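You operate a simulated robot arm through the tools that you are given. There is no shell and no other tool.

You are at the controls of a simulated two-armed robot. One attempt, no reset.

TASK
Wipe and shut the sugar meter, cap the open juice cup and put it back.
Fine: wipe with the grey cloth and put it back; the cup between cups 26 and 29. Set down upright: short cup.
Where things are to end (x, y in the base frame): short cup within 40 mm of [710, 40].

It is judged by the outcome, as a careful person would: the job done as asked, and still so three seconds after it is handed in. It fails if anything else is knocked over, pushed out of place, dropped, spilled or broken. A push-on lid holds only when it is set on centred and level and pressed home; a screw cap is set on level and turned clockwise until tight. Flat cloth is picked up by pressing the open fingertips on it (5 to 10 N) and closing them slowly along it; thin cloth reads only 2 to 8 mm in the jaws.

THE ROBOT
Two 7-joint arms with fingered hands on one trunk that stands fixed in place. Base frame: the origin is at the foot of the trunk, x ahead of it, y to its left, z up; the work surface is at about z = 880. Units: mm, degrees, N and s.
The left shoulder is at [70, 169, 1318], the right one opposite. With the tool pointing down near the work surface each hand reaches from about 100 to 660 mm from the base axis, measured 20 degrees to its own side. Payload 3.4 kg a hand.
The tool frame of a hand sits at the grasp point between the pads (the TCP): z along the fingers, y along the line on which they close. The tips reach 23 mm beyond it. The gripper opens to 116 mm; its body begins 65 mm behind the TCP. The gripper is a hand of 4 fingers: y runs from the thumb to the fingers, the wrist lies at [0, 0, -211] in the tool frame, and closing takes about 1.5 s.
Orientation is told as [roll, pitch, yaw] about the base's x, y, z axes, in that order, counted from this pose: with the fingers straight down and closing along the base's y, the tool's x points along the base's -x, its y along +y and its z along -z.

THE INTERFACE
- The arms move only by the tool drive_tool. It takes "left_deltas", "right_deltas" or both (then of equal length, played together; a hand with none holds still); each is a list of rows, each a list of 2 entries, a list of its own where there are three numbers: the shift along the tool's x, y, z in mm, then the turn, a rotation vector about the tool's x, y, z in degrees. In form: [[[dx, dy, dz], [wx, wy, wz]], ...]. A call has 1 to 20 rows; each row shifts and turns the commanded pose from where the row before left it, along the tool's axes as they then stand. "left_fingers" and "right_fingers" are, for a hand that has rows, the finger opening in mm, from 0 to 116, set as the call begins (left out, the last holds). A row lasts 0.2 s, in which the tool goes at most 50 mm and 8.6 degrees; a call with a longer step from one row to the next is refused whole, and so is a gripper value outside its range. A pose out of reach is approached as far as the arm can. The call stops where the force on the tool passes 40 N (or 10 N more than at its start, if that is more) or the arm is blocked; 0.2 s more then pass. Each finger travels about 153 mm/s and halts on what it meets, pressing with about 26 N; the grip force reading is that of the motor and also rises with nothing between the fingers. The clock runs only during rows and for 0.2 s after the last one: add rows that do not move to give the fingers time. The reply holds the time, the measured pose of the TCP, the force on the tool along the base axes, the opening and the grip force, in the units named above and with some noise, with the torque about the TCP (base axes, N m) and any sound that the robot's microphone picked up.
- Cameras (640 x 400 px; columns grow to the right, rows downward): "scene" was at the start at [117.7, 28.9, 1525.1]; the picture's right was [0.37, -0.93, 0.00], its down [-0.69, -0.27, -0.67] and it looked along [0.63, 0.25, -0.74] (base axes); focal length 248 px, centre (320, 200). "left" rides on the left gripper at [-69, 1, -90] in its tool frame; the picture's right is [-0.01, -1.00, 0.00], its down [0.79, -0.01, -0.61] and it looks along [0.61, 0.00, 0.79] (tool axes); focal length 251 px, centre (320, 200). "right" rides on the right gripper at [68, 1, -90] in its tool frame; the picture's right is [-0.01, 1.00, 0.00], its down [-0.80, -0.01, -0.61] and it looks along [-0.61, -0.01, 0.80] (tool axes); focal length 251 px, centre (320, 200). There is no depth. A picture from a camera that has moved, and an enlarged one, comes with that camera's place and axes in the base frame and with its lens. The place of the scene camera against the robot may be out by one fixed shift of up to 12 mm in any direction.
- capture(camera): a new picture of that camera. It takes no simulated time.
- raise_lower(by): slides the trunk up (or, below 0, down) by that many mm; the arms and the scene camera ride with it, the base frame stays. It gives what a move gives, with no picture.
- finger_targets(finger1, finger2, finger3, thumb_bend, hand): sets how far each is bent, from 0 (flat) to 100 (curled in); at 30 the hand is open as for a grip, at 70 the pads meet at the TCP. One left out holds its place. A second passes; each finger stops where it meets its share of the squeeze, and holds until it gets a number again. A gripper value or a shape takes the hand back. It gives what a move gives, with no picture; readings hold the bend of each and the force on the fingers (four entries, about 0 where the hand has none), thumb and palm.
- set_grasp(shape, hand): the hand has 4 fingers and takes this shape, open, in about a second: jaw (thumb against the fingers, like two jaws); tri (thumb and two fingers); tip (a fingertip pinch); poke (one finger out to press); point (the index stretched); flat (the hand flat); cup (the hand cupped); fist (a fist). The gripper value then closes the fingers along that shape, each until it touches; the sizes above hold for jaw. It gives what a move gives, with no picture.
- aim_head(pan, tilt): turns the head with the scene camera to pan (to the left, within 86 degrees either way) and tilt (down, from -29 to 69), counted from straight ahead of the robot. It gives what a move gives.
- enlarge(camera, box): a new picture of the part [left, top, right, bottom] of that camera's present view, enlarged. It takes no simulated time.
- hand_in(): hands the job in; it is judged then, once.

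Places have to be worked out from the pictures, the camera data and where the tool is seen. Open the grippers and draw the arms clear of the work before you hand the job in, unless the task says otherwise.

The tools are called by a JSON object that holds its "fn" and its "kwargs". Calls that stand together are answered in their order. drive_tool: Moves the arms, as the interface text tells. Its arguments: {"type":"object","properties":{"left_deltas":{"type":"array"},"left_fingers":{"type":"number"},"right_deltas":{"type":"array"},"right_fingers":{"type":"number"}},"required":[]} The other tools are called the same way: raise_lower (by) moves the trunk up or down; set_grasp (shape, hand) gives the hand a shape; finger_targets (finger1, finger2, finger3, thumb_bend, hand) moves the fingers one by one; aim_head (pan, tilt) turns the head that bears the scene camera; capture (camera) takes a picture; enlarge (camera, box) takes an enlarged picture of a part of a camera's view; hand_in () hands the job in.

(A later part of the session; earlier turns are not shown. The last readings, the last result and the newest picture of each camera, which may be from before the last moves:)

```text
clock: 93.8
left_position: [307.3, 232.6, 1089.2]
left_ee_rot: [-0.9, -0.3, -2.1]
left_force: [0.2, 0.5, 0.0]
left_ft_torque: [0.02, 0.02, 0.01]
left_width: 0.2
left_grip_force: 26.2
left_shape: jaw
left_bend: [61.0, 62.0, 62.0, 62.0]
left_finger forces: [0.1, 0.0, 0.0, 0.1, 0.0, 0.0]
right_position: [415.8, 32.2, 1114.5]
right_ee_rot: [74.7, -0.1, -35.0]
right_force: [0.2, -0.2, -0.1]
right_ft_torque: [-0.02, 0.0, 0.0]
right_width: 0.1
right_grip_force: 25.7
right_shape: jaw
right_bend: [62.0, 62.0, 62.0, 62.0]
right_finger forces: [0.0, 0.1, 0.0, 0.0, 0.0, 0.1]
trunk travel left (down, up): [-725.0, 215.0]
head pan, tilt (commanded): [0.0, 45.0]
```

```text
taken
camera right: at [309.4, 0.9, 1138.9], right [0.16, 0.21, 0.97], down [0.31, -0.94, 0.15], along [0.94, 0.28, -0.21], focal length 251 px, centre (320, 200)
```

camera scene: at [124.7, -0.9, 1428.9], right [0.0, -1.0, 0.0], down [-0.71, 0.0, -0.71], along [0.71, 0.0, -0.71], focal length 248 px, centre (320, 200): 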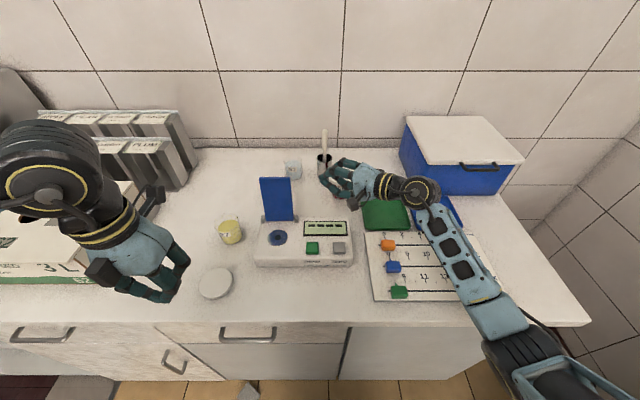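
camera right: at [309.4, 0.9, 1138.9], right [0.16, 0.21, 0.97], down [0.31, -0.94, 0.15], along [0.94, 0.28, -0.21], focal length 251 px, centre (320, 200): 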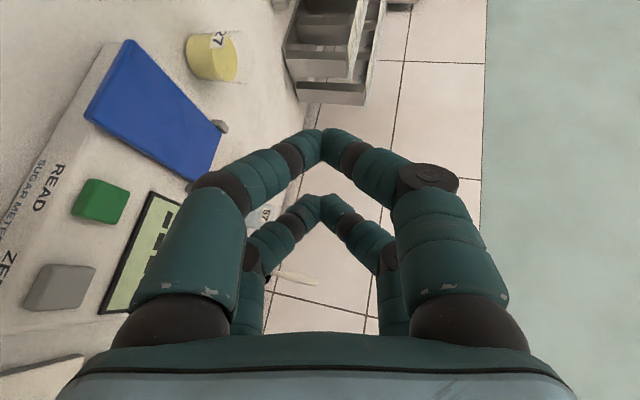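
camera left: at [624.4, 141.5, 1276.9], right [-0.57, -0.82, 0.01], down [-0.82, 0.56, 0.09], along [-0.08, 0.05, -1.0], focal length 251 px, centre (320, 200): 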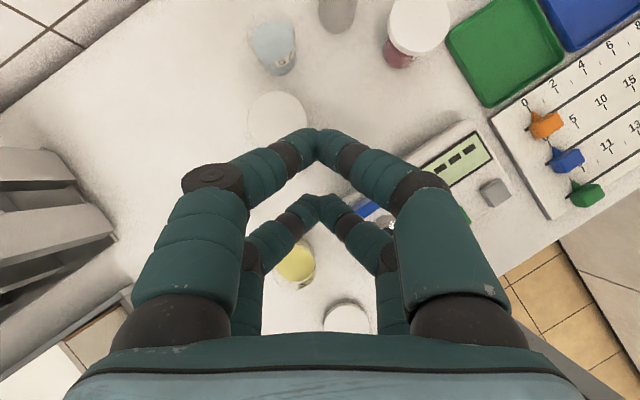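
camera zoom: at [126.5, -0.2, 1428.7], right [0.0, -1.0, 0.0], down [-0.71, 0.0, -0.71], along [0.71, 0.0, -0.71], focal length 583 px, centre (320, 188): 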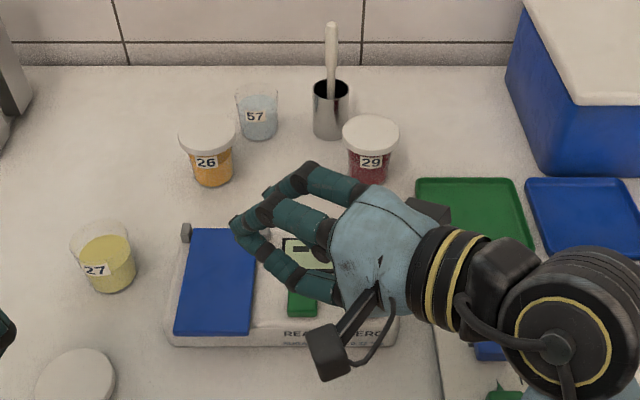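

The flap lies flat and shut. For the later cup transfer I need the right hand with a horizontal closing line; I'll test whether it can twist +90° about its axis (camera on top) here, where it is clear of everything.

{"fn": "drive_tool", "kwargs": {"right_deltas": [[[0, 0, 0], [0, 0, 8.2]], [[0, 0, 0], [0, 0, 8.2]], [[0, 0, 0], [0, 0, 8.2]], [[0, 0, 0], [0, 0, 8.2]], [[0, 0, 0], [0, 0, 8.2]], [[0, 0, 0], [0, 0, 8.2]], [[0, 0, 0], [0, 0, 8.2]], [[0, 0, 0], [0, 0, 8.2]], [[0, 0, 0], [0, 0, 8.2]], [[0, 0, 0], [0, 0, 8.2]], [[0, 0, 0], [0, 0, 8]], [[0, 0, 0], [0, 0, 0]]]}}

{"fn": "capture", "kwargs": {"camera": "scene"}}

{"fn": "capture", "kwargs": {"camera": "right"}}

```text
clock: 94.6
left_position: [305.9, 230.8, 1087.6]
left_ee_rot: [-0.9, -0.4, -2.1]
left_force: [0.5, 0.5, 0.1]
left_ft_torque: [0.0, -0.01, -0.01]
left_width: 0.0
left_grip_force: 26.2
left_shape: jaw
left_bend: [61.0, 62.0, 62.0, 62.0]
left_finger forces: [0.1, 0.0, 0.0, 0.0, 0.0, 0.1]
right_position: [414.1, 13.1, 1073.3]
right_ee_rot: [66.6, 12.1, -41.7]
right_force: [0.2, 0.2, 0.7]
right_ft_torque: [0.03, 0.04, -0.01]
right_width: 0.0
right_grip_force: 25.6
right_shape: jaw
right_bend: [62.0, 62.0, 62.0, 62.0]
right_finger forces: [0.0, 0.0, 0.1, 0.1, 0.0, 0.0]
trunk travel left (down, up): [-725.0, 215.0]
head pan, tilt (commanded): [0.0, 45.0]
stopped in row 3 (right hand): the arm was blocked; the commanded pose is now the measured one
```

```text
taken
camera scene: at [125.5, -0.6, 1428.8], right [0.0, -1.0, 0.0], down [-0.71, 0.0, -0.71], along [0.71, 0.0, -0.71], focal length 248 px, centre (320, 200)
```

scene: 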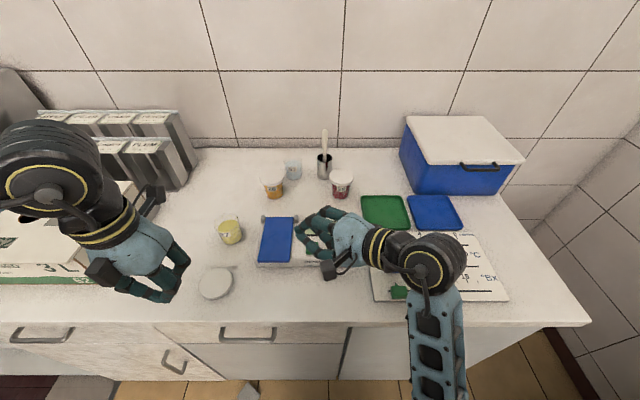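

```text
taken
camera right: at [314.4, -7.7, 1123.2], right [0.41, 0.16, 0.9], down [0.24, -0.97, 0.06], along [0.88, 0.19, -0.44], focal length 251 px, centre (320, 200)
```

right: 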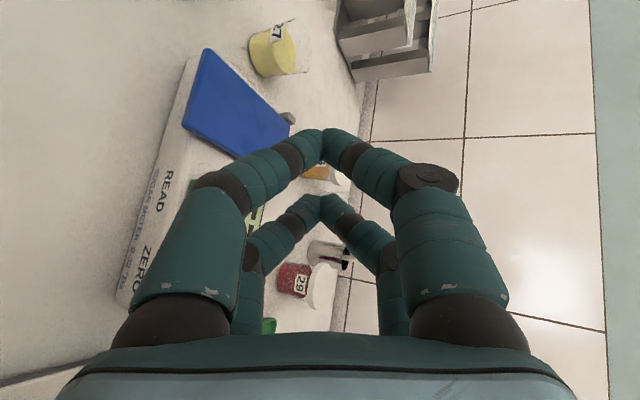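

The arm folded too far (elbow low in front of the trunk) and was blocked. I'll move the hand forward and up to unfold it, and check.

{"fn": "drive_tool", "kwargs": {"right_deltas": [[[-27.9, 18.2, 16], [0, 0, 0]], [[-27.9, 18.2, 16], [0, 0, 0]], [[-27.9, 18.2, 16], [0, 0, 0]], [[-27.9, 18.2, 16], [0, 0, 0]], [[0, 0, 0], [0, 0, 0]]]}}

{"fn": "capture", "kwargs": {"camera": "scene"}}

```text
clock: 95.8
left_position: [305.8, 231.9, 1088.5]
left_ee_rot: [-0.9, -0.5, -2.1]
left_force: [0.5, 0.5, 0.4]
left_ft_torque: [-0.01, -0.03, 0.01]
left_width: 0.0
left_grip_force: 25.7
left_shape: jaw
left_bend: [61.0, 62.0, 62.0, 62.0]
left_finger forces: [0.0, 0.1, 0.1, 0.0, 0.1, 0.1]
right_position: [561.4, 1.2, 1094.2]
right_ee_rot: [66.9, 12.2, -41.7]
right_force: [-0.1, 0.5, -0.1]
right_ft_torque: [-0.01, -0.03, 0.03]
right_width: 0.3
right_grip_force: 25.8
right_shape: jaw
right_bend: [62.0, 62.0, 62.0, 62.0]
right_finger forces: [0.0, 0.0, 0.0, 0.0, 0.1, 0.1]
trunk travel left (down, up): [-725.0, 215.0]
head pan, tilt (commanded): [0.0, 45.0]
```

```text
taken
camera scene: at [124.7, -0.8, 1428.9], right [0.0, -1.0, 0.0], down [-0.71, 0.0, -0.71], along [0.71, 0.0, -0.71], focal length 248 px, centre (320, 200)
```

scene: 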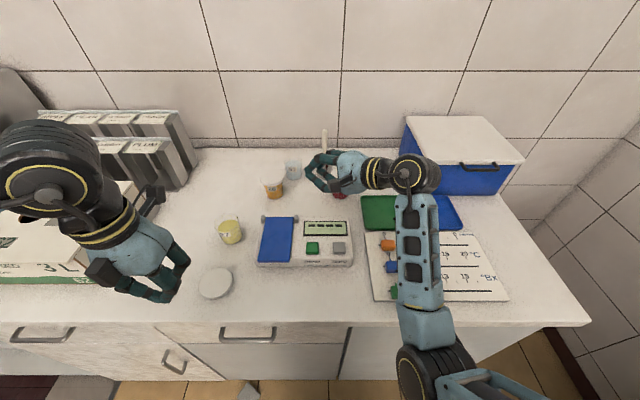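

The right elbow hangs close to the counter edge. I'll raise the trunk back by 100 to get it clear and continue the twist test there.

{"fn": "raise_lower", "kwargs": {"by": 100}}

{"fn": "drive_tool", "kwargs": {"right_deltas": [[[0, 0, 0], [0, 0, 8]], [[0, 0, 0], [0, 0, 8]], [[0, 0, 0], [0, 0, 8]], [[0, 0, 0], [0, 0, 8]], [[0, 0, 0], [0, 0, 8]], [[0, 0, 0], [0, 0, 8]], [[0, 0, 0], [0, 0, 0]]]}}

{"fn": "capture", "kwargs": {"camera": "scene"}}

```text
clock: 97.1
left_position: [306.0, 232.7, 1189.0]
left_ee_rot: [-0.9, -0.3, -2.1]
left_force: [0.5, -0.4, -0.7]
left_ft_torque: [0.01, 0.0, 0.01]
left_width: 0.1
left_grip_force: 26.0
left_shape: jaw
left_bend: [61.0, 62.0, 62.0, 62.0]
left_finger forces: [0.0, 0.0, 0.0, 0.0, 0.0, 0.1]
right_position: [563.1, 0.6, 1191.4]
right_ee_rot: [66.7, 12.1, -41.7]
right_force: [0.3, 1.0, 0.9]
right_ft_torque: [-0.03, 0.0, -0.03]
right_width: 0.0
right_grip_force: 25.9
right_shape: jaw
right_bend: [62.0, 62.0, 62.0, 62.0]
right_finger forces: [0.0, 0.1, 0.1, 0.0, 0.0, 0.0]
trunk travel left (down, up): [-825.0, 115.0]
head pan, tilt (commanded): [0.0, 45.0]
```

```text
clock: 98.0
left_position: [308.1, 230.9, 1186.8]
left_ee_rot: [-0.9, -0.4, -2.1]
left_force: [0.1, -0.1, -0.5]
left_ft_torque: [0.01, -0.01, 0.04]
left_width: 0.0
left_grip_force: 26.0
left_shape: jaw
left_bend: [61.0, 62.0, 62.0, 62.0]
left_finger forces: [0.0, 0.1, 0.1, 0.1, 0.0, 0.0]
right_position: [583.0, -68.7, 1147.8]
right_ee_rot: [56.1, 28.4, -60.9]
right_force: [0.2, -0.7, 0.3]
right_ft_torque: [-0.02, 0.01, 0.02]
right_width: 0.1
right_grip_force: 26.0
right_shape: jaw
right_bend: [62.0, 62.0, 62.0, 62.0]
right_finger forces: [0.0, 0.0, 0.0, 0.1, 0.0, 0.0]
right hand out of reach, approached as far as the arm can: row 3, 4
trunk travel left (down, up): [-825.0, 115.0]
head pan, tilt (commanded): [0.0, 45.0]
stopped in row 4 (right hand): the arm was blocked; the commanded pose is now the measured one
```

```text
taken
camera scene: at [126.3, -2.0, 1528.7], right [0.0, -1.0, 0.0], down [-0.71, 0.0, -0.71], along [0.71, 0.0, -0.71], focal length 248 px, centre (320, 200)
```

scene: 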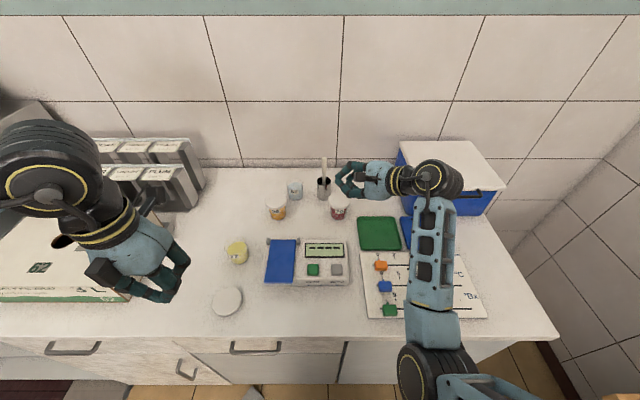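

That twist direction hits a limit. I'll twist the other way (about −123°) to the horizontal closing line with the camera below, which is nearer to the nominal orientation.

{"fn": "drive_tool", "kwargs": {"right_deltas": [[[0, 0, 0], [0, 0, -8.2]], [[0, 0, 0], [0, 0, -8.2]], [[0, 0, 0], [0, 0, -8.2]], [[0, 0, 0], [0, 0, -8.2]], [[0, 0, 0], [0, 0, -8.2]], [[0, 0, 0], [0, 0, -8.2]], [[0, 0, 0], [0, 0, -8.2]], [[0, 0, 0], [0, 0, -8.2]], [[0, 0, 0], [0, 0, -8.2]], [[0, 0, 0], [0, 0, -8.2]], [[0, 0, 0], [0, 0, -8.2]], [[0, 0, 0], [0, 0, -8.2]], [[0, 0, 0], [0, 0, -8.2]], [[0, 0, 0], [0, 0, -8.2]], [[0, 0, 0], [0, 0, -8.2]], [[0, 0, 0], [0, 0, 0]]]}}

{"fn": "capture", "kwargs": {"camera": "scene"}}

{"fn": "capture", "kwargs": {"camera": "right"}}

```text
clock: 101.4
left_position: [307.1, 231.7, 1188.3]
left_ee_rot: [-0.9, -0.3, -2.1]
left_force: [-0.2, -0.3, 0.1]
left_ft_torque: [0.02, 0.0, -0.03]
left_width: 0.3
left_grip_force: 25.7
left_shape: jaw
left_bend: [61.0, 62.0, 62.0, 62.0]
left_finger forces: [0.1, 0.0, 0.1, 0.1, 0.1, 0.0]
right_position: [581.9, -67.2, 1146.6]
right_ee_rot: [0.3, -60.5, 46.8]
right_force: [0.5, -0.3, -0.2]
right_ft_torque: [-0.02, 0.01, -0.03]
right_width: 0.1
right_grip_force: 26.5
right_shape: jaw
right_bend: [62.0, 62.0, 62.0, 62.0]
right_finger forces: [0.0, 0.0, 0.0, 0.1, 0.0, 0.0]
trunk travel left (down, up): [-825.0, 115.0]
head pan, tilt (commanded): [0.0, 45.0]
```

```text
taken
camera scene: at [125.6, -0.5, 1528.8], right [0.0, -1.0, 0.0], down [-0.71, 0.0, -0.71], along [0.71, 0.0, -0.71], focal length 248 px, centre (320, 200)
```

scene: 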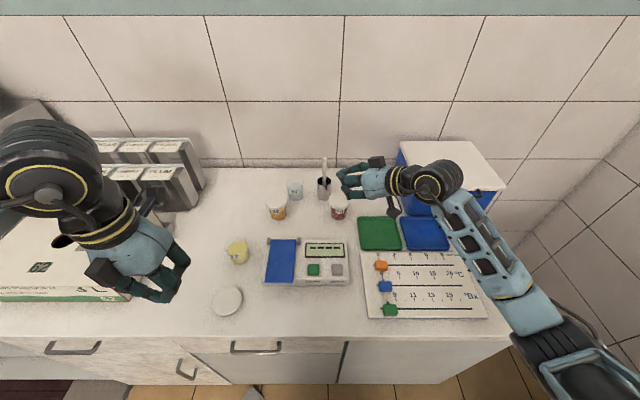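

```text
taken
camera right: at [505.2, -148.3, 1132.7], right [-0.73, 0.69, 0.01], down [-0.09, -0.11, 0.99], along [0.68, 0.72, 0.14], focal length 251 px, centre (320, 200)
```

right: 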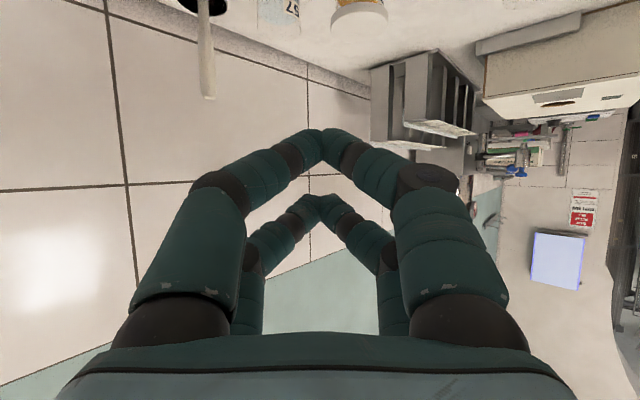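

That orientation works (pitch −60, yaw 47). I'll test its reach toward the target area at a safe height.

{"fn": "drive_tool", "kwargs": {"right_deltas": [[[9, -1.2, 33.9], [0, 0, 0]], [[9, -1.2, 33.9], [0, 0, 0]], [[9, -1.2, 33.9], [0, 0, 0]], [[9, -1.2, 33.9], [0, 0, 0]], [[9, -1.2, 33.9], [0, 0, 0]], [[0, 0, 0], [0, 0, 0]]]}}

{"fn": "capture", "kwargs": {"camera": "scene"}}

{"fn": "capture", "kwargs": {"camera": "right"}}

```text
clock: 102.8
left_position: [307.1, 231.1, 1188.5]
left_ee_rot: [-0.9, -0.4, -2.1]
left_force: [-0.1, 0.0, -0.2]
left_ft_torque: [0.0, 0.03, -0.02]
left_width: 0.0
left_grip_force: 26.2
left_shape: jaw
left_bend: [61.0, 62.0, 62.0, 62.0]
left_finger forces: [0.0, 0.0, 0.1, 0.0, 0.0, 0.1]
right_position: [671.4, 19.7, 1026.8]
right_ee_rot: [0.4, -60.6, 46.6]
right_force: [0.0, 0.2, -0.8]
right_ft_torque: [0.0, -0.02, -0.01]
right_width: 0.0
right_grip_force: 26.2
right_shape: jaw
right_bend: [62.0, 62.0, 62.0, 62.0]
right_finger forces: [0.0, 0.1, 0.0, 0.1, 0.1, 0.0]
trunk travel left (down, up): [-825.0, 115.0]
head pan, tilt (commanded): [0.0, 45.0]
```

```text
taken
camera scene: at [125.1, -1.1, 1528.8], right [0.0, -1.0, 0.0], down [-0.71, 0.0, -0.71], along [0.71, 0.0, -0.71], focal length 248 px, centre (320, 200)
```

scene: 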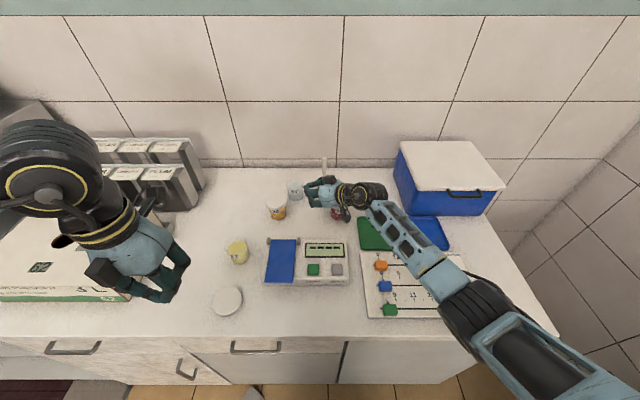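

```text
taken
camera right: at [593.8, -60.3, 1011.6], right [-0.73, 0.69, 0.01], down [-0.09, -0.11, 0.99], along [0.68, 0.72, 0.14], focal length 251 px, centre (320, 200)
```

right: 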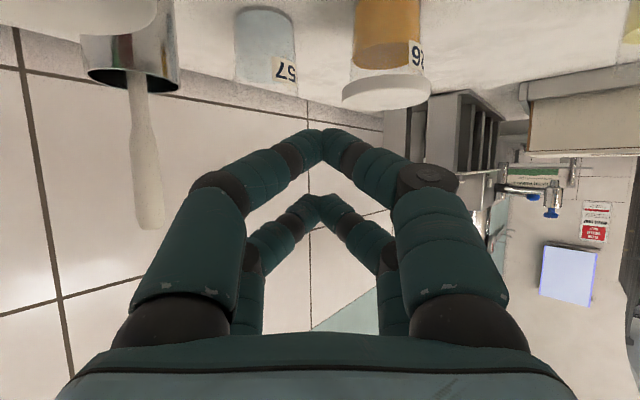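

The right arm can reach the target zone. Now I'll park the right hand back and up, and bring the left hand (tool down) above the lid at [397, 241].

{"fn": "drive_tool", "kwargs": {"right_deltas": [[[-9, 1.2, -33.9], [0, 0, 0]], [[-9, 1.2, -33.9], [0, 0, 0]], [[-9, 1.2, -33.9], [0, 0, 0]], [[-9, 1.2, -33.9], [0, 0, 0]], [[-5, -10, -33.9], [0, 0, 0]], [[0, -20, -30], [0, 0, 0]]], "left_deltas": [[[-15, 2, 30], [0, 0, 0]], [[-15, 2, 30], [0, 0, 0]], [[-15, 2, 30], [0, 0, 0]], [[-15, 2, 30], [0, 0, 0]], [[-15, 2, 30], [0, 0, 0]], [[-15, 0, 30], [0, 0, 0]]], "left_fingers": 100}}

{"fn": "capture", "kwargs": {"camera": "left"}}

{"fn": "capture", "kwargs": {"camera": "scene"}}

```text
clock: 104.2
left_position: [397.8, 234.6, 1007.4]
left_ee_rot: [-0.7, -0.3, -2.1]
left_force: [0.4, -0.6, 1.4]
left_ft_torque: [0.01, 0.04, -0.02]
left_width: 99.8
left_grip_force: 0.1
left_shape: jaw
left_bend: [52.0, 52.0, 52.0, 52.0]
left_finger forces: [0.0, 0.1, 0.0, 0.1, 0.0, 0.0]
right_position: [586.5, -108.9, 1160.1]
right_ee_rot: [0.7, -60.5, 46.4]
right_force: [0.0, -0.5, 0.5]
right_ft_torque: [0.03, 0.0, 0.03]
right_width: 0.2
right_grip_force: 26.1
right_shape: jaw
right_bend: [62.0, 62.0, 62.0, 62.0]
right_finger forces: [0.0, 0.0, 0.0, 0.0, 0.0, 0.0]
trunk travel left (down, up): [-825.0, 115.0]
head pan, tilt (commanded): [0.0, 45.0]
```

```text
taken
camera left: at [467.6, 234.1, 1097.9], right [-0.03, -1.0, 0.01], down [-0.8, 0.03, 0.6], along [-0.6, 0.01, -0.8], focal length 251 px, centre (320, 200)
```

left: 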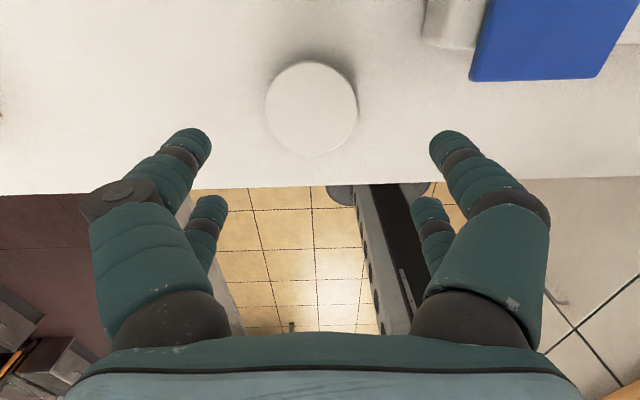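

```text
taken
camera scene: at [126.9, -2.4, 1528.7], right [0.0, -1.0, 0.0], down [-0.71, 0.0, -0.71], along [0.71, 0.0, -0.71], focal length 248 px, centre (320, 200)
```

scene: 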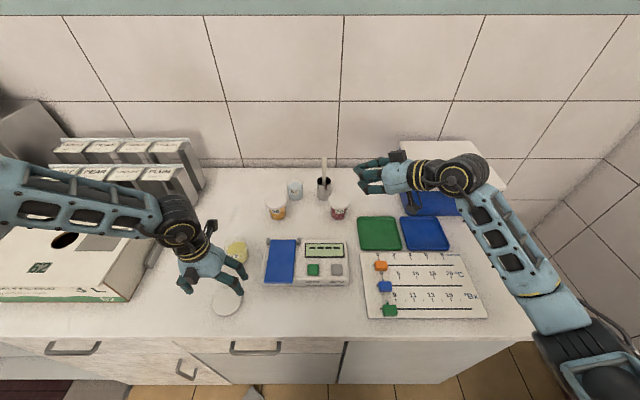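

The left hand is above the lid. I'll lower partway and centre on it using the close-up view.

{"fn": "drive_tool", "kwargs": {"left_deltas": [[[-1, 3, 20], [0, 0, 1]], [[-1, 3, 20], [0, 0, -1.5]], [[0, 0, 15], [0, 0, -1.5]], [[0, 0, 0], [0, 0, 0]]]}}

{"fn": "capture", "kwargs": {"camera": "left"}}

```text
clock: 105.2
left_position: [401.5, 240.1, 954.2]
left_ee_rot: [-0.9, -0.4, 0.0]
left_force: [-0.2, 0.3, 0.9]
left_ft_torque: [-0.02, -0.01, -0.04]
left_width: 99.9
left_grip_force: 0.2
left_shape: jaw
left_bend: [52.0, 52.0, 52.0, 52.0]
left_finger forces: [0.0, 0.1, 0.0, 0.0, 0.0, 0.1]
right_position: [585.3, -106.3, 1160.2]
right_ee_rot: [0.4, -60.4, 46.6]
right_force: [0.4, 0.1, 1.0]
right_ft_torque: [0.0, 0.03, 0.01]
right_width: 0.0
right_grip_force: 26.1
right_shape: jaw
right_bend: [62.0, 62.0, 62.0, 62.0]
right_finger forces: [0.0, 0.0, 0.0, 0.0, 0.0, 0.0]
trunk travel left (down, up): [-825.0, 115.0]
head pan, tilt (commanded): [0.0, 45.0]
```

```text
taken
camera left: at [469.3, 242.2, 1043.7], right [0.01, -1.0, 0.02], down [-0.8, 0.0, 0.6], along [-0.6, -0.02, -0.8], focal length 251 px, centre (320, 200)
```

left: 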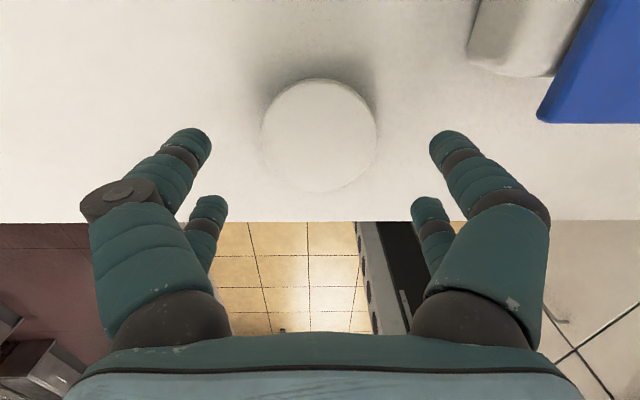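

The lid sits about 4 mm toward +x of the hand centre. I'll centre, and lower to just above table contact with the fingers straddling the lid.

{"fn": "drive_tool", "kwargs": {"left_deltas": [[[-4, 0, 15], [0, 0, 0]], [[0, 0, 15], [0, 0, 0]], [[0, 0, 8], [0, 0, 0]], [[0, 0, 0], [0, 0, 0]]]}}

{"fn": "capture", "kwargs": {"camera": "left"}}

{"fn": "enlarge", "kwargs": {"camera": "scene", "box": [160, 210, 290, 340]}}

```text
clock: 106.2
left_position: [402.5, 242.4, 921.6]
left_ee_rot: [-0.9, -0.4, -0.1]
left_force: [-0.6, 0.9, -0.4]
left_ft_torque: [0.03, 0.02, 0.01]
left_width: 99.9
left_grip_force: 0.1
left_shape: jaw
left_bend: [52.0, 52.0, 52.0, 52.0]
left_finger forces: [0.0, 0.1, 0.0, 0.0, 0.0, 0.0]
left hand out of reach, approached as far as the arm can: row 3
right_position: [585.9, -107.5, 1161.6]
right_ee_rot: [0.5, -60.5, 46.5]
right_force: [1.1, 0.1, 0.2]
right_ft_torque: [0.02, -0.04, -0.02]
right_width: 0.0
right_grip_force: 25.7
right_shape: jaw
right_bend: [62.0, 62.0, 62.0, 62.0]
right_finger forces: [0.0, 0.1, 0.1, 0.0, 0.0, 0.0]
trunk travel left (down, up): [-825.0, 115.0]
head pan, tilt (commanded): [0.0, 45.0]
```

```text
taken
camera left: at [470.8, 245.5, 1012.2], right [0.01, -1.0, 0.02], down [-0.8, 0.0, 0.6], along [-0.6, -0.02, -0.8], focal length 251 px, centre (320, 200)
```

left: 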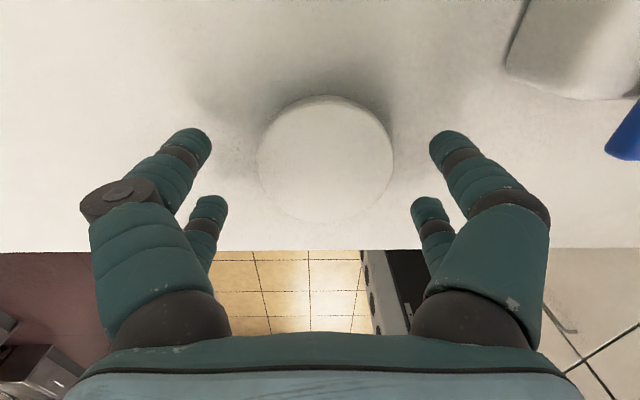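

```text
3.08 times, centred on (225, 275) of scene
camera zoom: at [125.9, -0.7, 1528.8], right [0.0, -1.0, 0.0], down [-0.71, 0.0, -0.71], along [0.71, 0.0, -0.71], focal length 763 px, centre (612, -31)
```

zoom: 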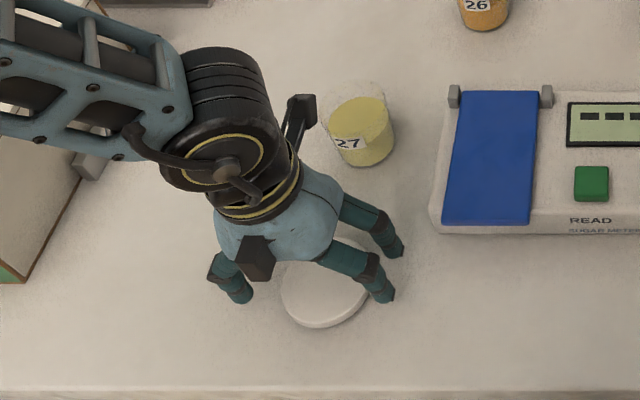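

The arm can't go lower from this trunk height. I'll lift the left hand 100, lower the trunk 100, and approach the lid again in a better posture.

{"fn": "drive_tool", "kwargs": {"left_deltas": [[[0, 0, -35], [0, 0, 0]], [[0, 0, -35], [0, 0, 0]], [[0, 0, -30], [0, 0, 0]]]}}

{"fn": "raise_lower", "kwargs": {"by": -100}}

{"fn": "capture", "kwargs": {"camera": "left"}}

{"fn": "capture", "kwargs": {"camera": "scene"}}

```text
clock: 107.0
left_position: [401.3, 246.8, 1021.8]
left_ee_rot: [-0.8, -0.4, 0.0]
left_force: [-0.7, -0.2, -0.4]
left_ft_torque: [0.02, -0.02, 0.02]
left_width: 99.9
left_grip_force: 0.1
left_shape: jaw
left_bend: [52.0, 52.0, 52.0, 52.0]
left_finger forces: [0.0, 0.0, 0.0, 0.0, 0.0, 0.0]
right_position: [584.8, -107.2, 1160.9]
right_ee_rot: [0.4, -60.5, 46.6]
right_force: [0.8, 0.4, -0.5]
right_ft_torque: [-0.01, -0.08, 0.0]
right_width: 0.0
right_grip_force: 26.5
right_shape: jaw
right_bend: [62.0, 62.0, 62.0, 62.0]
right_finger forces: [0.0, 0.0, 0.0, 0.1, 0.0, 0.1]
trunk travel left (down, up): [-825.0, 115.0]
head pan, tilt (commanded): [0.0, 45.0]
```

```text
clock: 108.3
left_position: [402.0, 246.0, 921.2]
left_ee_rot: [-0.9, -0.5, -0.2]
left_force: [0.0, 0.3, -0.6]
left_ft_torque: [0.01, -0.02, -0.04]
left_width: 99.9
left_grip_force: 0.1
left_shape: jaw
left_bend: [52.0, 52.0, 52.0, 52.0]
left_finger forces: [0.0, 0.1, 0.0, 0.1, 0.0, 0.1]
right_position: [586.2, -106.4, 1060.5]
right_ee_rot: [0.5, -60.5, 46.6]
right_force: [-0.5, 0.0, 0.8]
right_ft_torque: [0.01, -0.01, -0.03]
right_width: 0.0
right_grip_force: 25.9
right_shape: jaw
right_bend: [62.0, 62.0, 62.0, 62.0]
right_finger forces: [0.1, 0.1, 0.1, 0.0, 0.0, 0.0]
trunk travel left (down, up): [-725.0, 215.0]
head pan, tilt (commanded): [0.0, 45.0]
```

```text
taken
camera left: at [469.6, 247.7, 1012.0], right [0.01, -1.0, 0.02], down [-0.8, 0.0, 0.6], along [-0.6, -0.02, -0.8], focal length 251 px, centre (320, 200)
```

left: 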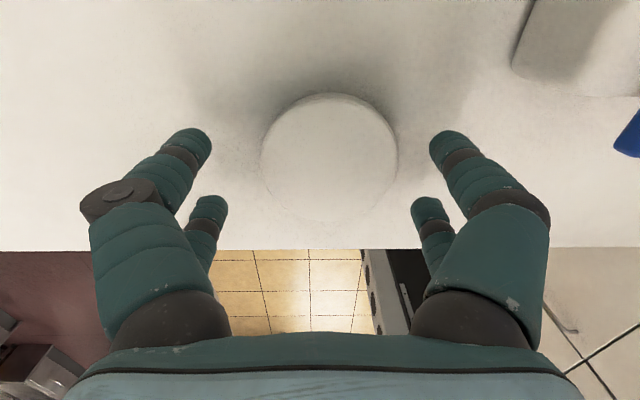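

```text
taken
camera scene: at [125.5, -0.6, 1428.8], right [0.0, -1.0, 0.0], down [-0.71, 0.0, -0.71], along [0.71, 0.0, -0.71], focal length 248 px, centre (320, 200)
```

scene: 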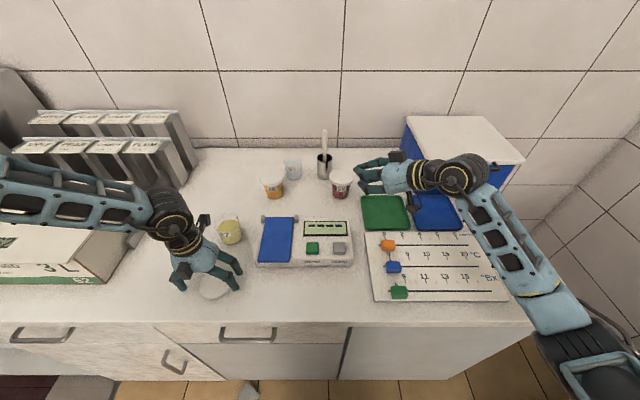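

Lid is centred about 6 mm ahead (+x) and 5 mm to −y of the hand. I'll adjust and lower to z≈908.

{"fn": "drive_tool", "kwargs": {"left_deltas": [[[-6, -5, 0], [0, 0, 0]], [[0, 0, 7], [0, 0, 0]], [[0, 0, 5], [0, 0, 0]], [[0, 0, 0], [0, 0, 0]]]}}

{"fn": "capture", "kwargs": {"camera": "left"}}

```text
clock: 109.3
left_position: [407.8, 240.6, 909.9]
left_ee_rot: [-0.9, -0.4, -0.1]
left_force: [0.2, 0.2, 0.3]
left_ft_torque: [-0.01, 0.0, 0.02]
left_width: 99.6
left_grip_force: 0.0
left_shape: jaw
left_bend: [52.0, 52.0, 52.0, 52.0]
left_finger forces: [0.0, 0.1, 0.0, 0.0, 0.0, 0.0]
right_position: [586.0, -106.9, 1060.2]
right_ee_rot: [0.6, -60.5, 46.6]
right_force: [0.4, 0.1, -0.2]
right_ft_torque: [0.03, -0.03, -0.01]
right_width: 0.1
right_grip_force: 25.5
right_shape: jaw
right_bend: [62.0, 62.0, 62.0, 62.0]
right_finger forces: [0.0, 0.1, 0.0, 0.1, 0.0, 0.0]
trunk travel left (down, up): [-725.0, 215.0]
head pan, tilt (commanded): [0.0, 45.0]
```

```text
taken
camera left: at [476.2, 242.2, 999.8], right [0.01, -1.0, 0.02], down [-0.8, 0.0, 0.6], along [-0.6, -0.02, -0.8], focal length 251 px, centre (320, 200)
```

left: 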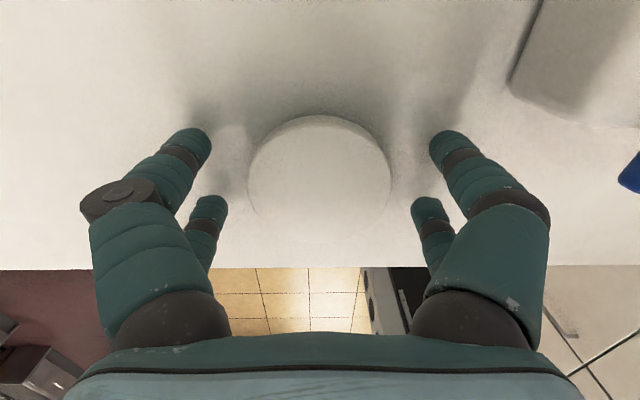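

Well centred. I'll lower 3 mm and close the fingers gently onto the lid's rim in stages.

{"fn": "drive_tool", "kwargs": {"left_deltas": [[[0, 0, 3], [0, 0, 0]], [[0, 0, 0], [0, 0, 0]]], "left_fingers": 80}}

{"fn": "drive_tool", "kwargs": {"left_deltas": [[[0, 0, 0], [0, 0, 0]], [[0, 0, 0], [0, 0, 0]]], "left_fingers": 70}}

{"fn": "capture", "kwargs": {"camera": "left"}}

```text
clock: 109.9
left_position: [408.1, 241.6, 906.5]
left_ee_rot: [-0.8, -0.4, -0.1]
left_force: [-0.6, 0.1, 0.8]
left_ft_torque: [0.02, 0.01, -0.02]
left_width: 80.4
left_grip_force: 0.0
left_shape: jaw
left_bend: [67.0, 67.0, 67.0, 67.0]
left_finger forces: [0.0, 0.0, 0.1, 0.0, 0.1, 0.1]
right_position: [586.4, -107.5, 1059.6]
right_ee_rot: [0.6, -60.5, 46.5]
right_force: [0.3, 0.5, -0.3]
right_ft_torque: [-0.01, 0.01, 0.02]
right_width: 0.0
right_grip_force: 26.2
right_shape: jaw
right_bend: [62.0, 62.0, 62.0, 62.0]
right_finger forces: [0.0, 0.1, 0.0, 0.1, 0.1, 0.0]
trunk travel left (down, up): [-725.0, 215.0]
head pan, tilt (commanded): [0.0, 45.0]
```

```text
clock: 110.5
left_position: [407.7, 239.6, 905.9]
left_ee_rot: [-1.0, -0.4, -0.1]
left_force: [-0.9, -0.1, 0.3]
left_ft_torque: [-0.06, -0.03, 0.0]
left_width: 70.8
left_grip_force: 0.0
left_shape: jaw
left_bend: [71.0, 71.0, 71.0, 72.0]
left_finger forces: [0.0, 0.0, 0.0, 0.1, 0.0, 0.0]
right_position: [586.3, -107.1, 1060.1]
right_ee_rot: [0.5, -60.5, 46.6]
right_force: [-0.5, -0.5, 0.5]
right_ft_torque: [0.02, -0.01, -0.01]
right_width: 0.0
right_grip_force: 25.9
right_shape: jaw
right_bend: [62.0, 62.0, 62.0, 62.0]
right_finger forces: [0.0, 0.1, 0.1, 0.0, 0.0, 0.0]
trunk travel left (down, up): [-725.0, 215.0]
head pan, tilt (commanded): [0.0, 45.0]
```

```text
taken
camera left: at [475.9, 241.9, 996.7], right [0.01, -1.0, 0.02], down [-0.8, 0.0, 0.6], along [-0.6, -0.02, -0.8], focal length 251 px, centre (320, 200)
```

left: 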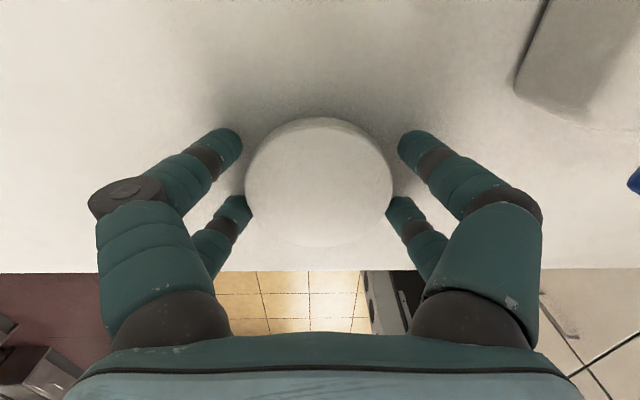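

Lid is nicely between the digits. Continue closing to grip it.

{"fn": "drive_tool", "kwargs": {"left_deltas": [[[0, 0, 0], [0, 0, 0]], [[0, 0, 0], [0, 0, 0]]], "left_fingers": 62}}

{"fn": "drive_tool", "kwargs": {"left_deltas": [[[0, 0, 0], [0, 0, 0]], [[0, 0, 0], [0, 0, 0]], [[0, 0, 0], [0, 0, 0]]], "left_fingers": 54}}

{"fn": "capture", "kwargs": {"camera": "left"}}

```text
clock: 111.1
left_position: [407.6, 239.2, 905.8]
left_ee_rot: [-0.9, -0.4, -0.1]
left_force: [0.5, -0.3, 0.4]
left_ft_torque: [0.01, -0.02, 0.0]
left_width: 64.0
left_grip_force: 0.0
left_shape: jaw
left_bend: [72.0, 71.0, 71.0, 74.0]
left_finger forces: [0.0, 1.1, 1.0, 0.1, 0.0, 0.1]
right_position: [586.4, -106.8, 1060.4]
right_ee_rot: [0.5, -60.5, 46.6]
right_force: [0.4, 0.6, -0.5]
right_ft_torque: [-0.02, 0.03, 0.02]
right_width: 0.0
right_grip_force: 25.6
right_shape: jaw
right_bend: [62.0, 62.0, 62.0, 62.0]
right_finger forces: [0.0, 0.1, 0.1, 0.0, 0.0, 0.0]
trunk travel left (down, up): [-725.0, 215.0]
head pan, tilt (commanded): [0.0, 45.0]
```

```text
clock: 111.9
left_position: [407.8, 240.0, 907.1]
left_ee_rot: [-0.9, -0.3, -0.2]
left_force: [-0.2, -0.2, -0.1]
left_ft_torque: [-0.01, -0.03, -0.06]
left_width: 52.8
left_grip_force: 26.3
left_shape: jaw
left_bend: [73.0, 72.0, 72.0, 77.0]
left_finger forces: [22.9, 24.6, 24.4, 0.1, 22.1, 0.1]
right_position: [584.9, -107.3, 1060.0]
right_ee_rot: [0.5, -60.5, 46.6]
right_force: [-0.9, -0.7, 0.4]
right_ft_torque: [0.01, -0.02, -0.04]
right_width: 0.0
right_grip_force: 25.9
right_shape: jaw
right_bend: [62.0, 62.0, 62.0, 62.0]
right_finger forces: [0.1, 0.0, 0.0, 0.0, 0.1, 0.1]
trunk travel left (down, up): [-725.0, 215.0]
head pan, tilt (commanded): [0.0, 45.0]
```

```text
taken
camera left: at [476.0, 241.9, 996.7], right [0.01, -1.0, 0.02], down [-0.8, 0.0, 0.6], along [-0.6, -0.02, -0.8], focal length 251 px, centre (320, 200)
```

left: 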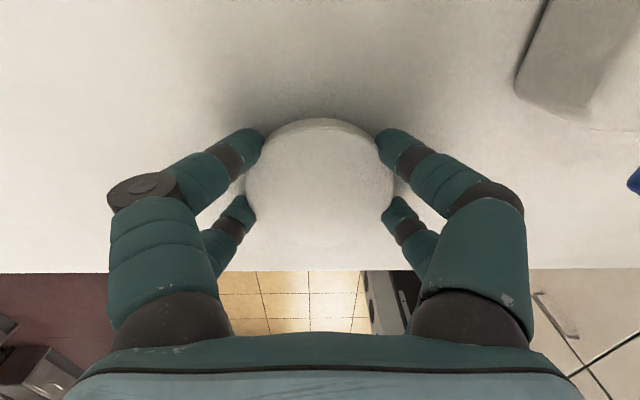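

The lid is gripped by all four digits (about 23 N each). I'll lift it slowly and check that it stays level.

{"fn": "drive_tool", "kwargs": {"left_deltas": [[[0, 0, -5], [0, 0, 0]], [[0, 0, -15], [0, 0, 0]], [[0, 0, -25], [0, 0, 0]], [[0, 0, -35], [0, 0, 0]], [[0, 0, 0], [0, 0, 0]]]}}

{"fn": "capture", "kwargs": {"camera": "left"}}

{"fn": "enlarge", "kwargs": {"camera": "scene", "box": [150, 180, 290, 320]}}

```text
clock: 113.1
left_position: [408.6, 240.8, 987.2]
left_ee_rot: [-0.9, -0.2, -0.1]
left_force: [0.2, -0.5, -0.2]
left_ft_torque: [0.01, 0.02, 0.0]
left_width: 52.6
left_grip_force: 26.1
left_shape: jaw
left_bend: [73.0, 72.0, 72.0, 77.0]
left_finger forces: [23.4, 25.1, 25.0, 0.0, 22.8, 0.0]
right_position: [585.5, -107.1, 1059.9]
right_ee_rot: [0.5, -60.5, 46.4]
right_force: [-0.7, 0.0, -0.9]
right_ft_torque: [0.02, 0.0, 0.02]
right_width: 0.0
right_grip_force: 25.7
right_shape: jaw
right_bend: [62.0, 62.0, 62.0, 62.0]
right_finger forces: [0.0, 0.0, 0.0, 0.0, 0.0, 0.0]
trunk travel left (down, up): [-725.0, 215.0]
head pan, tilt (commanded): [0.0, 45.0]
```

```text
taken
camera left: at [476.5, 242.8, 1076.6], right [0.01, -1.0, 0.02], down [-0.8, 0.0, 0.6], along [-0.6, -0.02, -0.8], focal length 251 px, centre (320, 200)
```

left: 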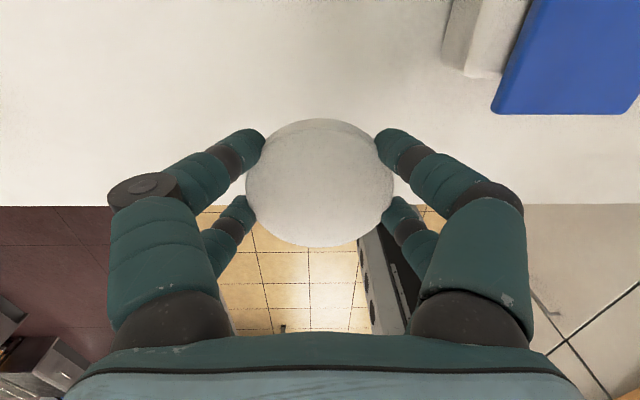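

```text
2.86 times, centred on (220, 250) of scene
camera zoom: at [126.3, -0.5, 1428.7], right [0.0, -1.0, 0.0], down [-0.71, 0.0, -0.71], along [0.71, 0.0, -0.71], focal length 708 px, centre (606, 57)
```

zoom: 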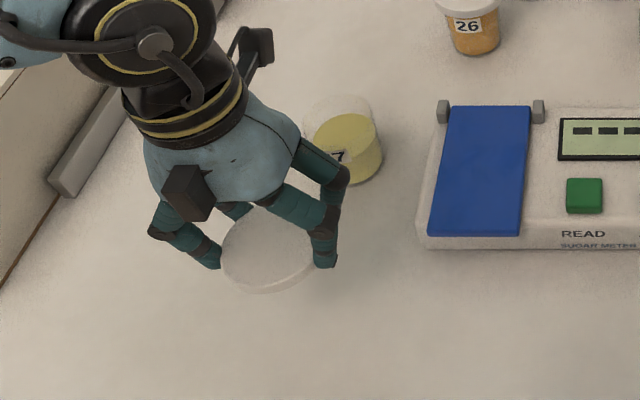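

The lid is held level. I'll try moving the left hand toward the cup at z≈1015 to see whether it reaches from this posture.

{"fn": "drive_tool", "kwargs": {"left_deltas": [[[-15, 0, -14], [0, 0, 0]], [[-20, 0, -14], [0, 0, 0]], [[-20, 0, 0], [0, 0, 0]], [[-20, 0, 0], [0, 0, 0]], [[-20, 0, 0], [0, 0, 0]], [[0, 0, 0], [0, 0, 0]]]}}

{"fn": "capture", "kwargs": {"camera": "scene"}}

{"fn": "capture", "kwargs": {"camera": "left"}}

```text
clock: 114.5
left_position: [502.4, 242.5, 1016.1]
left_ee_rot: [-0.9, -0.4, -0.1]
left_force: [0.1, 0.0, -0.3]
left_ft_torque: [0.01, 0.0, 0.04]
left_width: 52.3
left_grip_force: 26.5
left_shape: jaw
left_bend: [73.0, 72.0, 72.0, 77.0]
left_finger forces: [23.9, 25.3, 25.1, 0.1, 22.8, 0.0]
right_position: [585.5, -107.2, 1060.7]
right_ee_rot: [0.4, -60.5, 46.6]
right_force: [1.1, -0.5, 0.3]
right_ft_torque: [-0.02, 0.0, 0.04]
right_width: 0.1
right_grip_force: 26.4
right_shape: jaw
right_bend: [62.0, 62.0, 62.0, 62.0]
right_finger forces: [0.0, 0.0, 0.0, 0.0, 0.0, 0.0]
trunk travel left (down, up): [-725.0, 215.0]
head pan, tilt (commanded): [0.0, 45.0]
```

```text
taken
camera scene: at [125.2, -0.4, 1428.8], right [0.0, -1.0, 0.0], down [-0.71, 0.0, -0.71], along [0.71, 0.0, -0.71], focal length 248 px, centre (320, 200)
```

scene: 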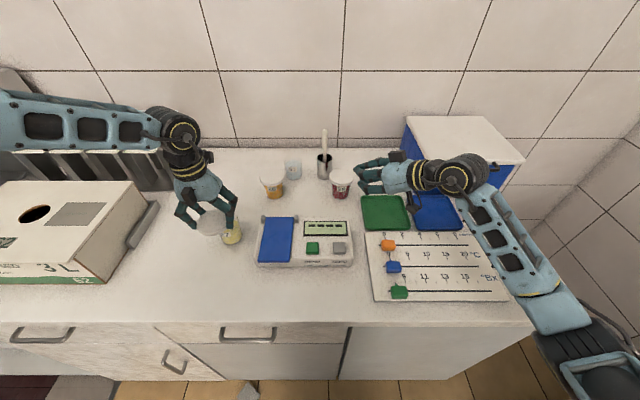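

```text
taken
camera left: at [569.8, 243.3, 1104.8], right [0.01, -1.0, 0.02], down [-0.8, 0.0, 0.6], along [-0.6, -0.02, -0.8], focal length 251 px, centre (320, 200)
```

left: 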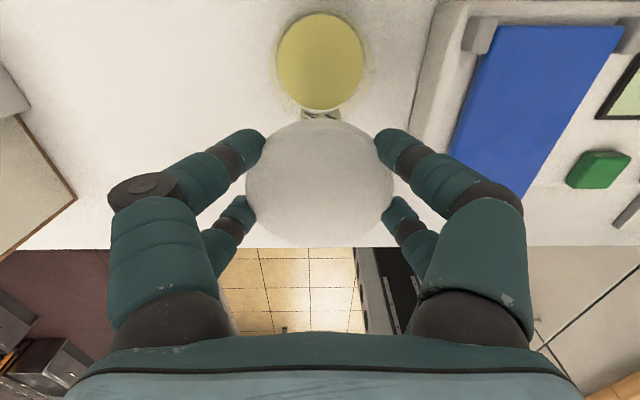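

The left hand reached, and its camera sees the cup's juice circle centred directly ahead: cup at about [544, 241] in this hand's frame. I'll move the lid over it (TCP x≈547), staying above.

{"fn": "drive_tool", "kwargs": {"left_deltas": [[[-15, 0, 0], [0, 0, 0]], [[-15, 0, 5], [0, 0, 0]], [[-15, -0.5, 8], [0, 0, 0]], [[0, 0, 0], [0, 0, 0]]]}}

{"fn": "capture", "kwargs": {"camera": "left"}}

{"fn": "capture", "kwargs": {"camera": "right"}}

{"fn": "enlarge", "kwargs": {"camera": "scene", "box": [160, 150, 280, 270]}}

```text
clock: 115.5
left_position: [544.9, 240.4, 1002.2]
left_ee_rot: [-0.9, -0.3, 0.0]
left_force: [0.0, -0.4, -0.2]
left_ft_torque: [-0.02, -0.02, 0.01]
left_width: 52.4
left_grip_force: 26.6
left_shape: jaw
left_bend: [73.0, 72.0, 72.0, 77.0]
left_finger forces: [24.0, 25.3, 25.2, 0.1, 23.0, 0.0]
right_position: [585.1, -107.5, 1059.0]
right_ee_rot: [0.4, -60.5, 46.6]
right_force: [-0.1, -0.1, 0.4]
right_ft_torque: [-0.01, 0.0, -0.03]
right_width: 0.0
right_grip_force: 26.1
right_shape: jaw
right_bend: [62.0, 62.0, 62.0, 62.0]
right_finger forces: [0.0, 0.0, 0.0, 0.0, 0.1, 0.0]
trunk travel left (down, up): [-725.0, 215.0]
head pan, tilt (commanded): [0.0, 45.0]
```

```text
taken
camera left: at [613.7, 242.3, 1092.8], right [0.01, -1.0, 0.02], down [-0.8, 0.0, 0.6], along [-0.6, -0.02, -0.8], focal length 251 px, centre (320, 200)
```

left: 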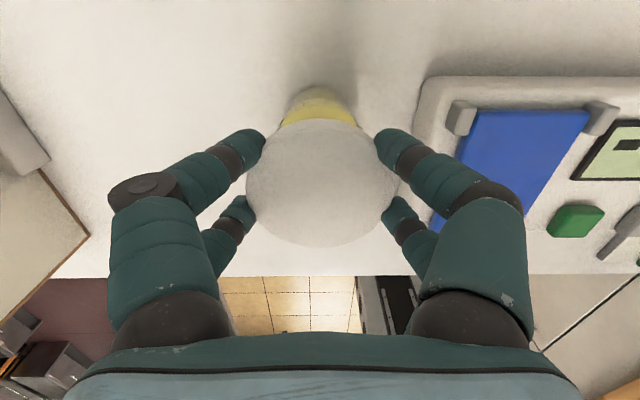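

```text
taken
camera right: at [508.3, -188.1, 1044.7], right [-0.73, 0.69, 0.01], down [-0.09, -0.11, 0.99], along [0.68, 0.72, 0.14], focal length 251 px, centre (320, 200)
```

right: 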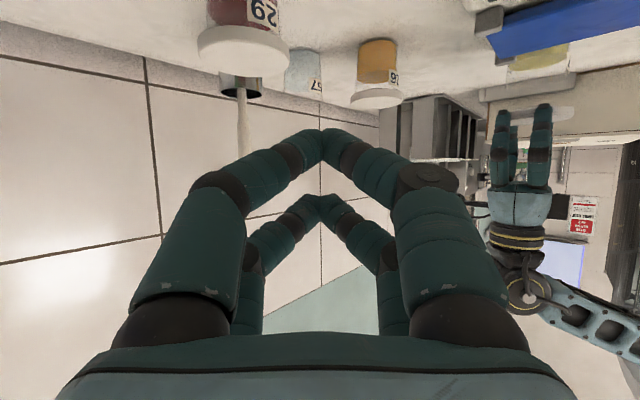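

```text
3.33 times, centred on (220, 210) of scene
camera zoom: at [125.3, -0.7, 1428.8], right [0.0, -1.0, 0.0], down [-0.71, 0.0, -0.71], along [0.71, 0.0, -0.71], focal length 826 px, centre (653, 167)
```

zoom: 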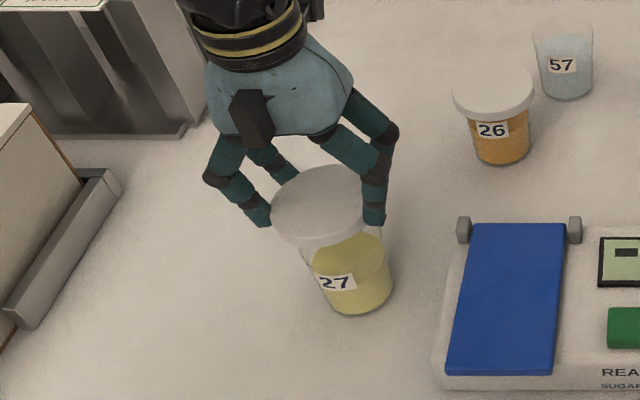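

The lid is above the cup. I'll check the side alignment from the right camera with an enlarged view.

{"fn": "enlarge", "kwargs": {"camera": "right", "box": [470, 20, 610, 160]}}

{"fn": "enlarge", "kwargs": {"camera": "left", "box": [230, 60, 410, 260]}}

```text
2.86 times, centred on (540, 90) of right
camera zoom: at [508.3, -188.1, 1044.7], right [-0.73, 0.69, 0.01], down [-0.09, -0.11, 0.99], along [0.68, 0.72, 0.14], focal length 718 px, centre (-309, 514)
```

zoom: 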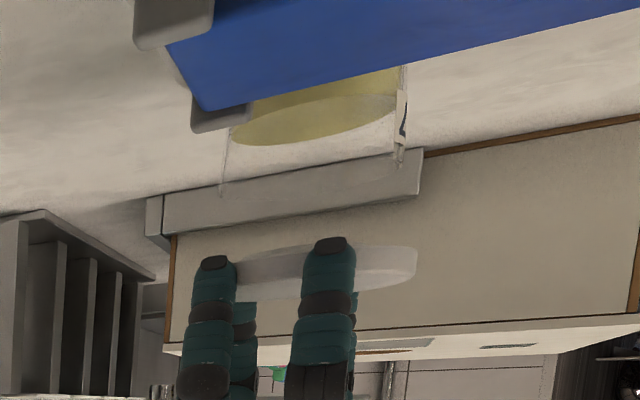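

```text
2.00 times, centred on (320, 160) of left
camera zoom: at [613.7, 242.3, 1092.8], right [0.01, -1.0, 0.02], down [-0.8, 0.0, 0.6], along [-0.6, -0.02, -0.8], focal length 503 px, centre (320, 280)
```

zoom: 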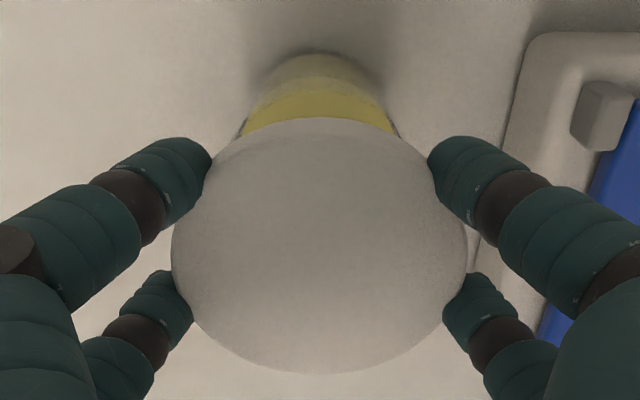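

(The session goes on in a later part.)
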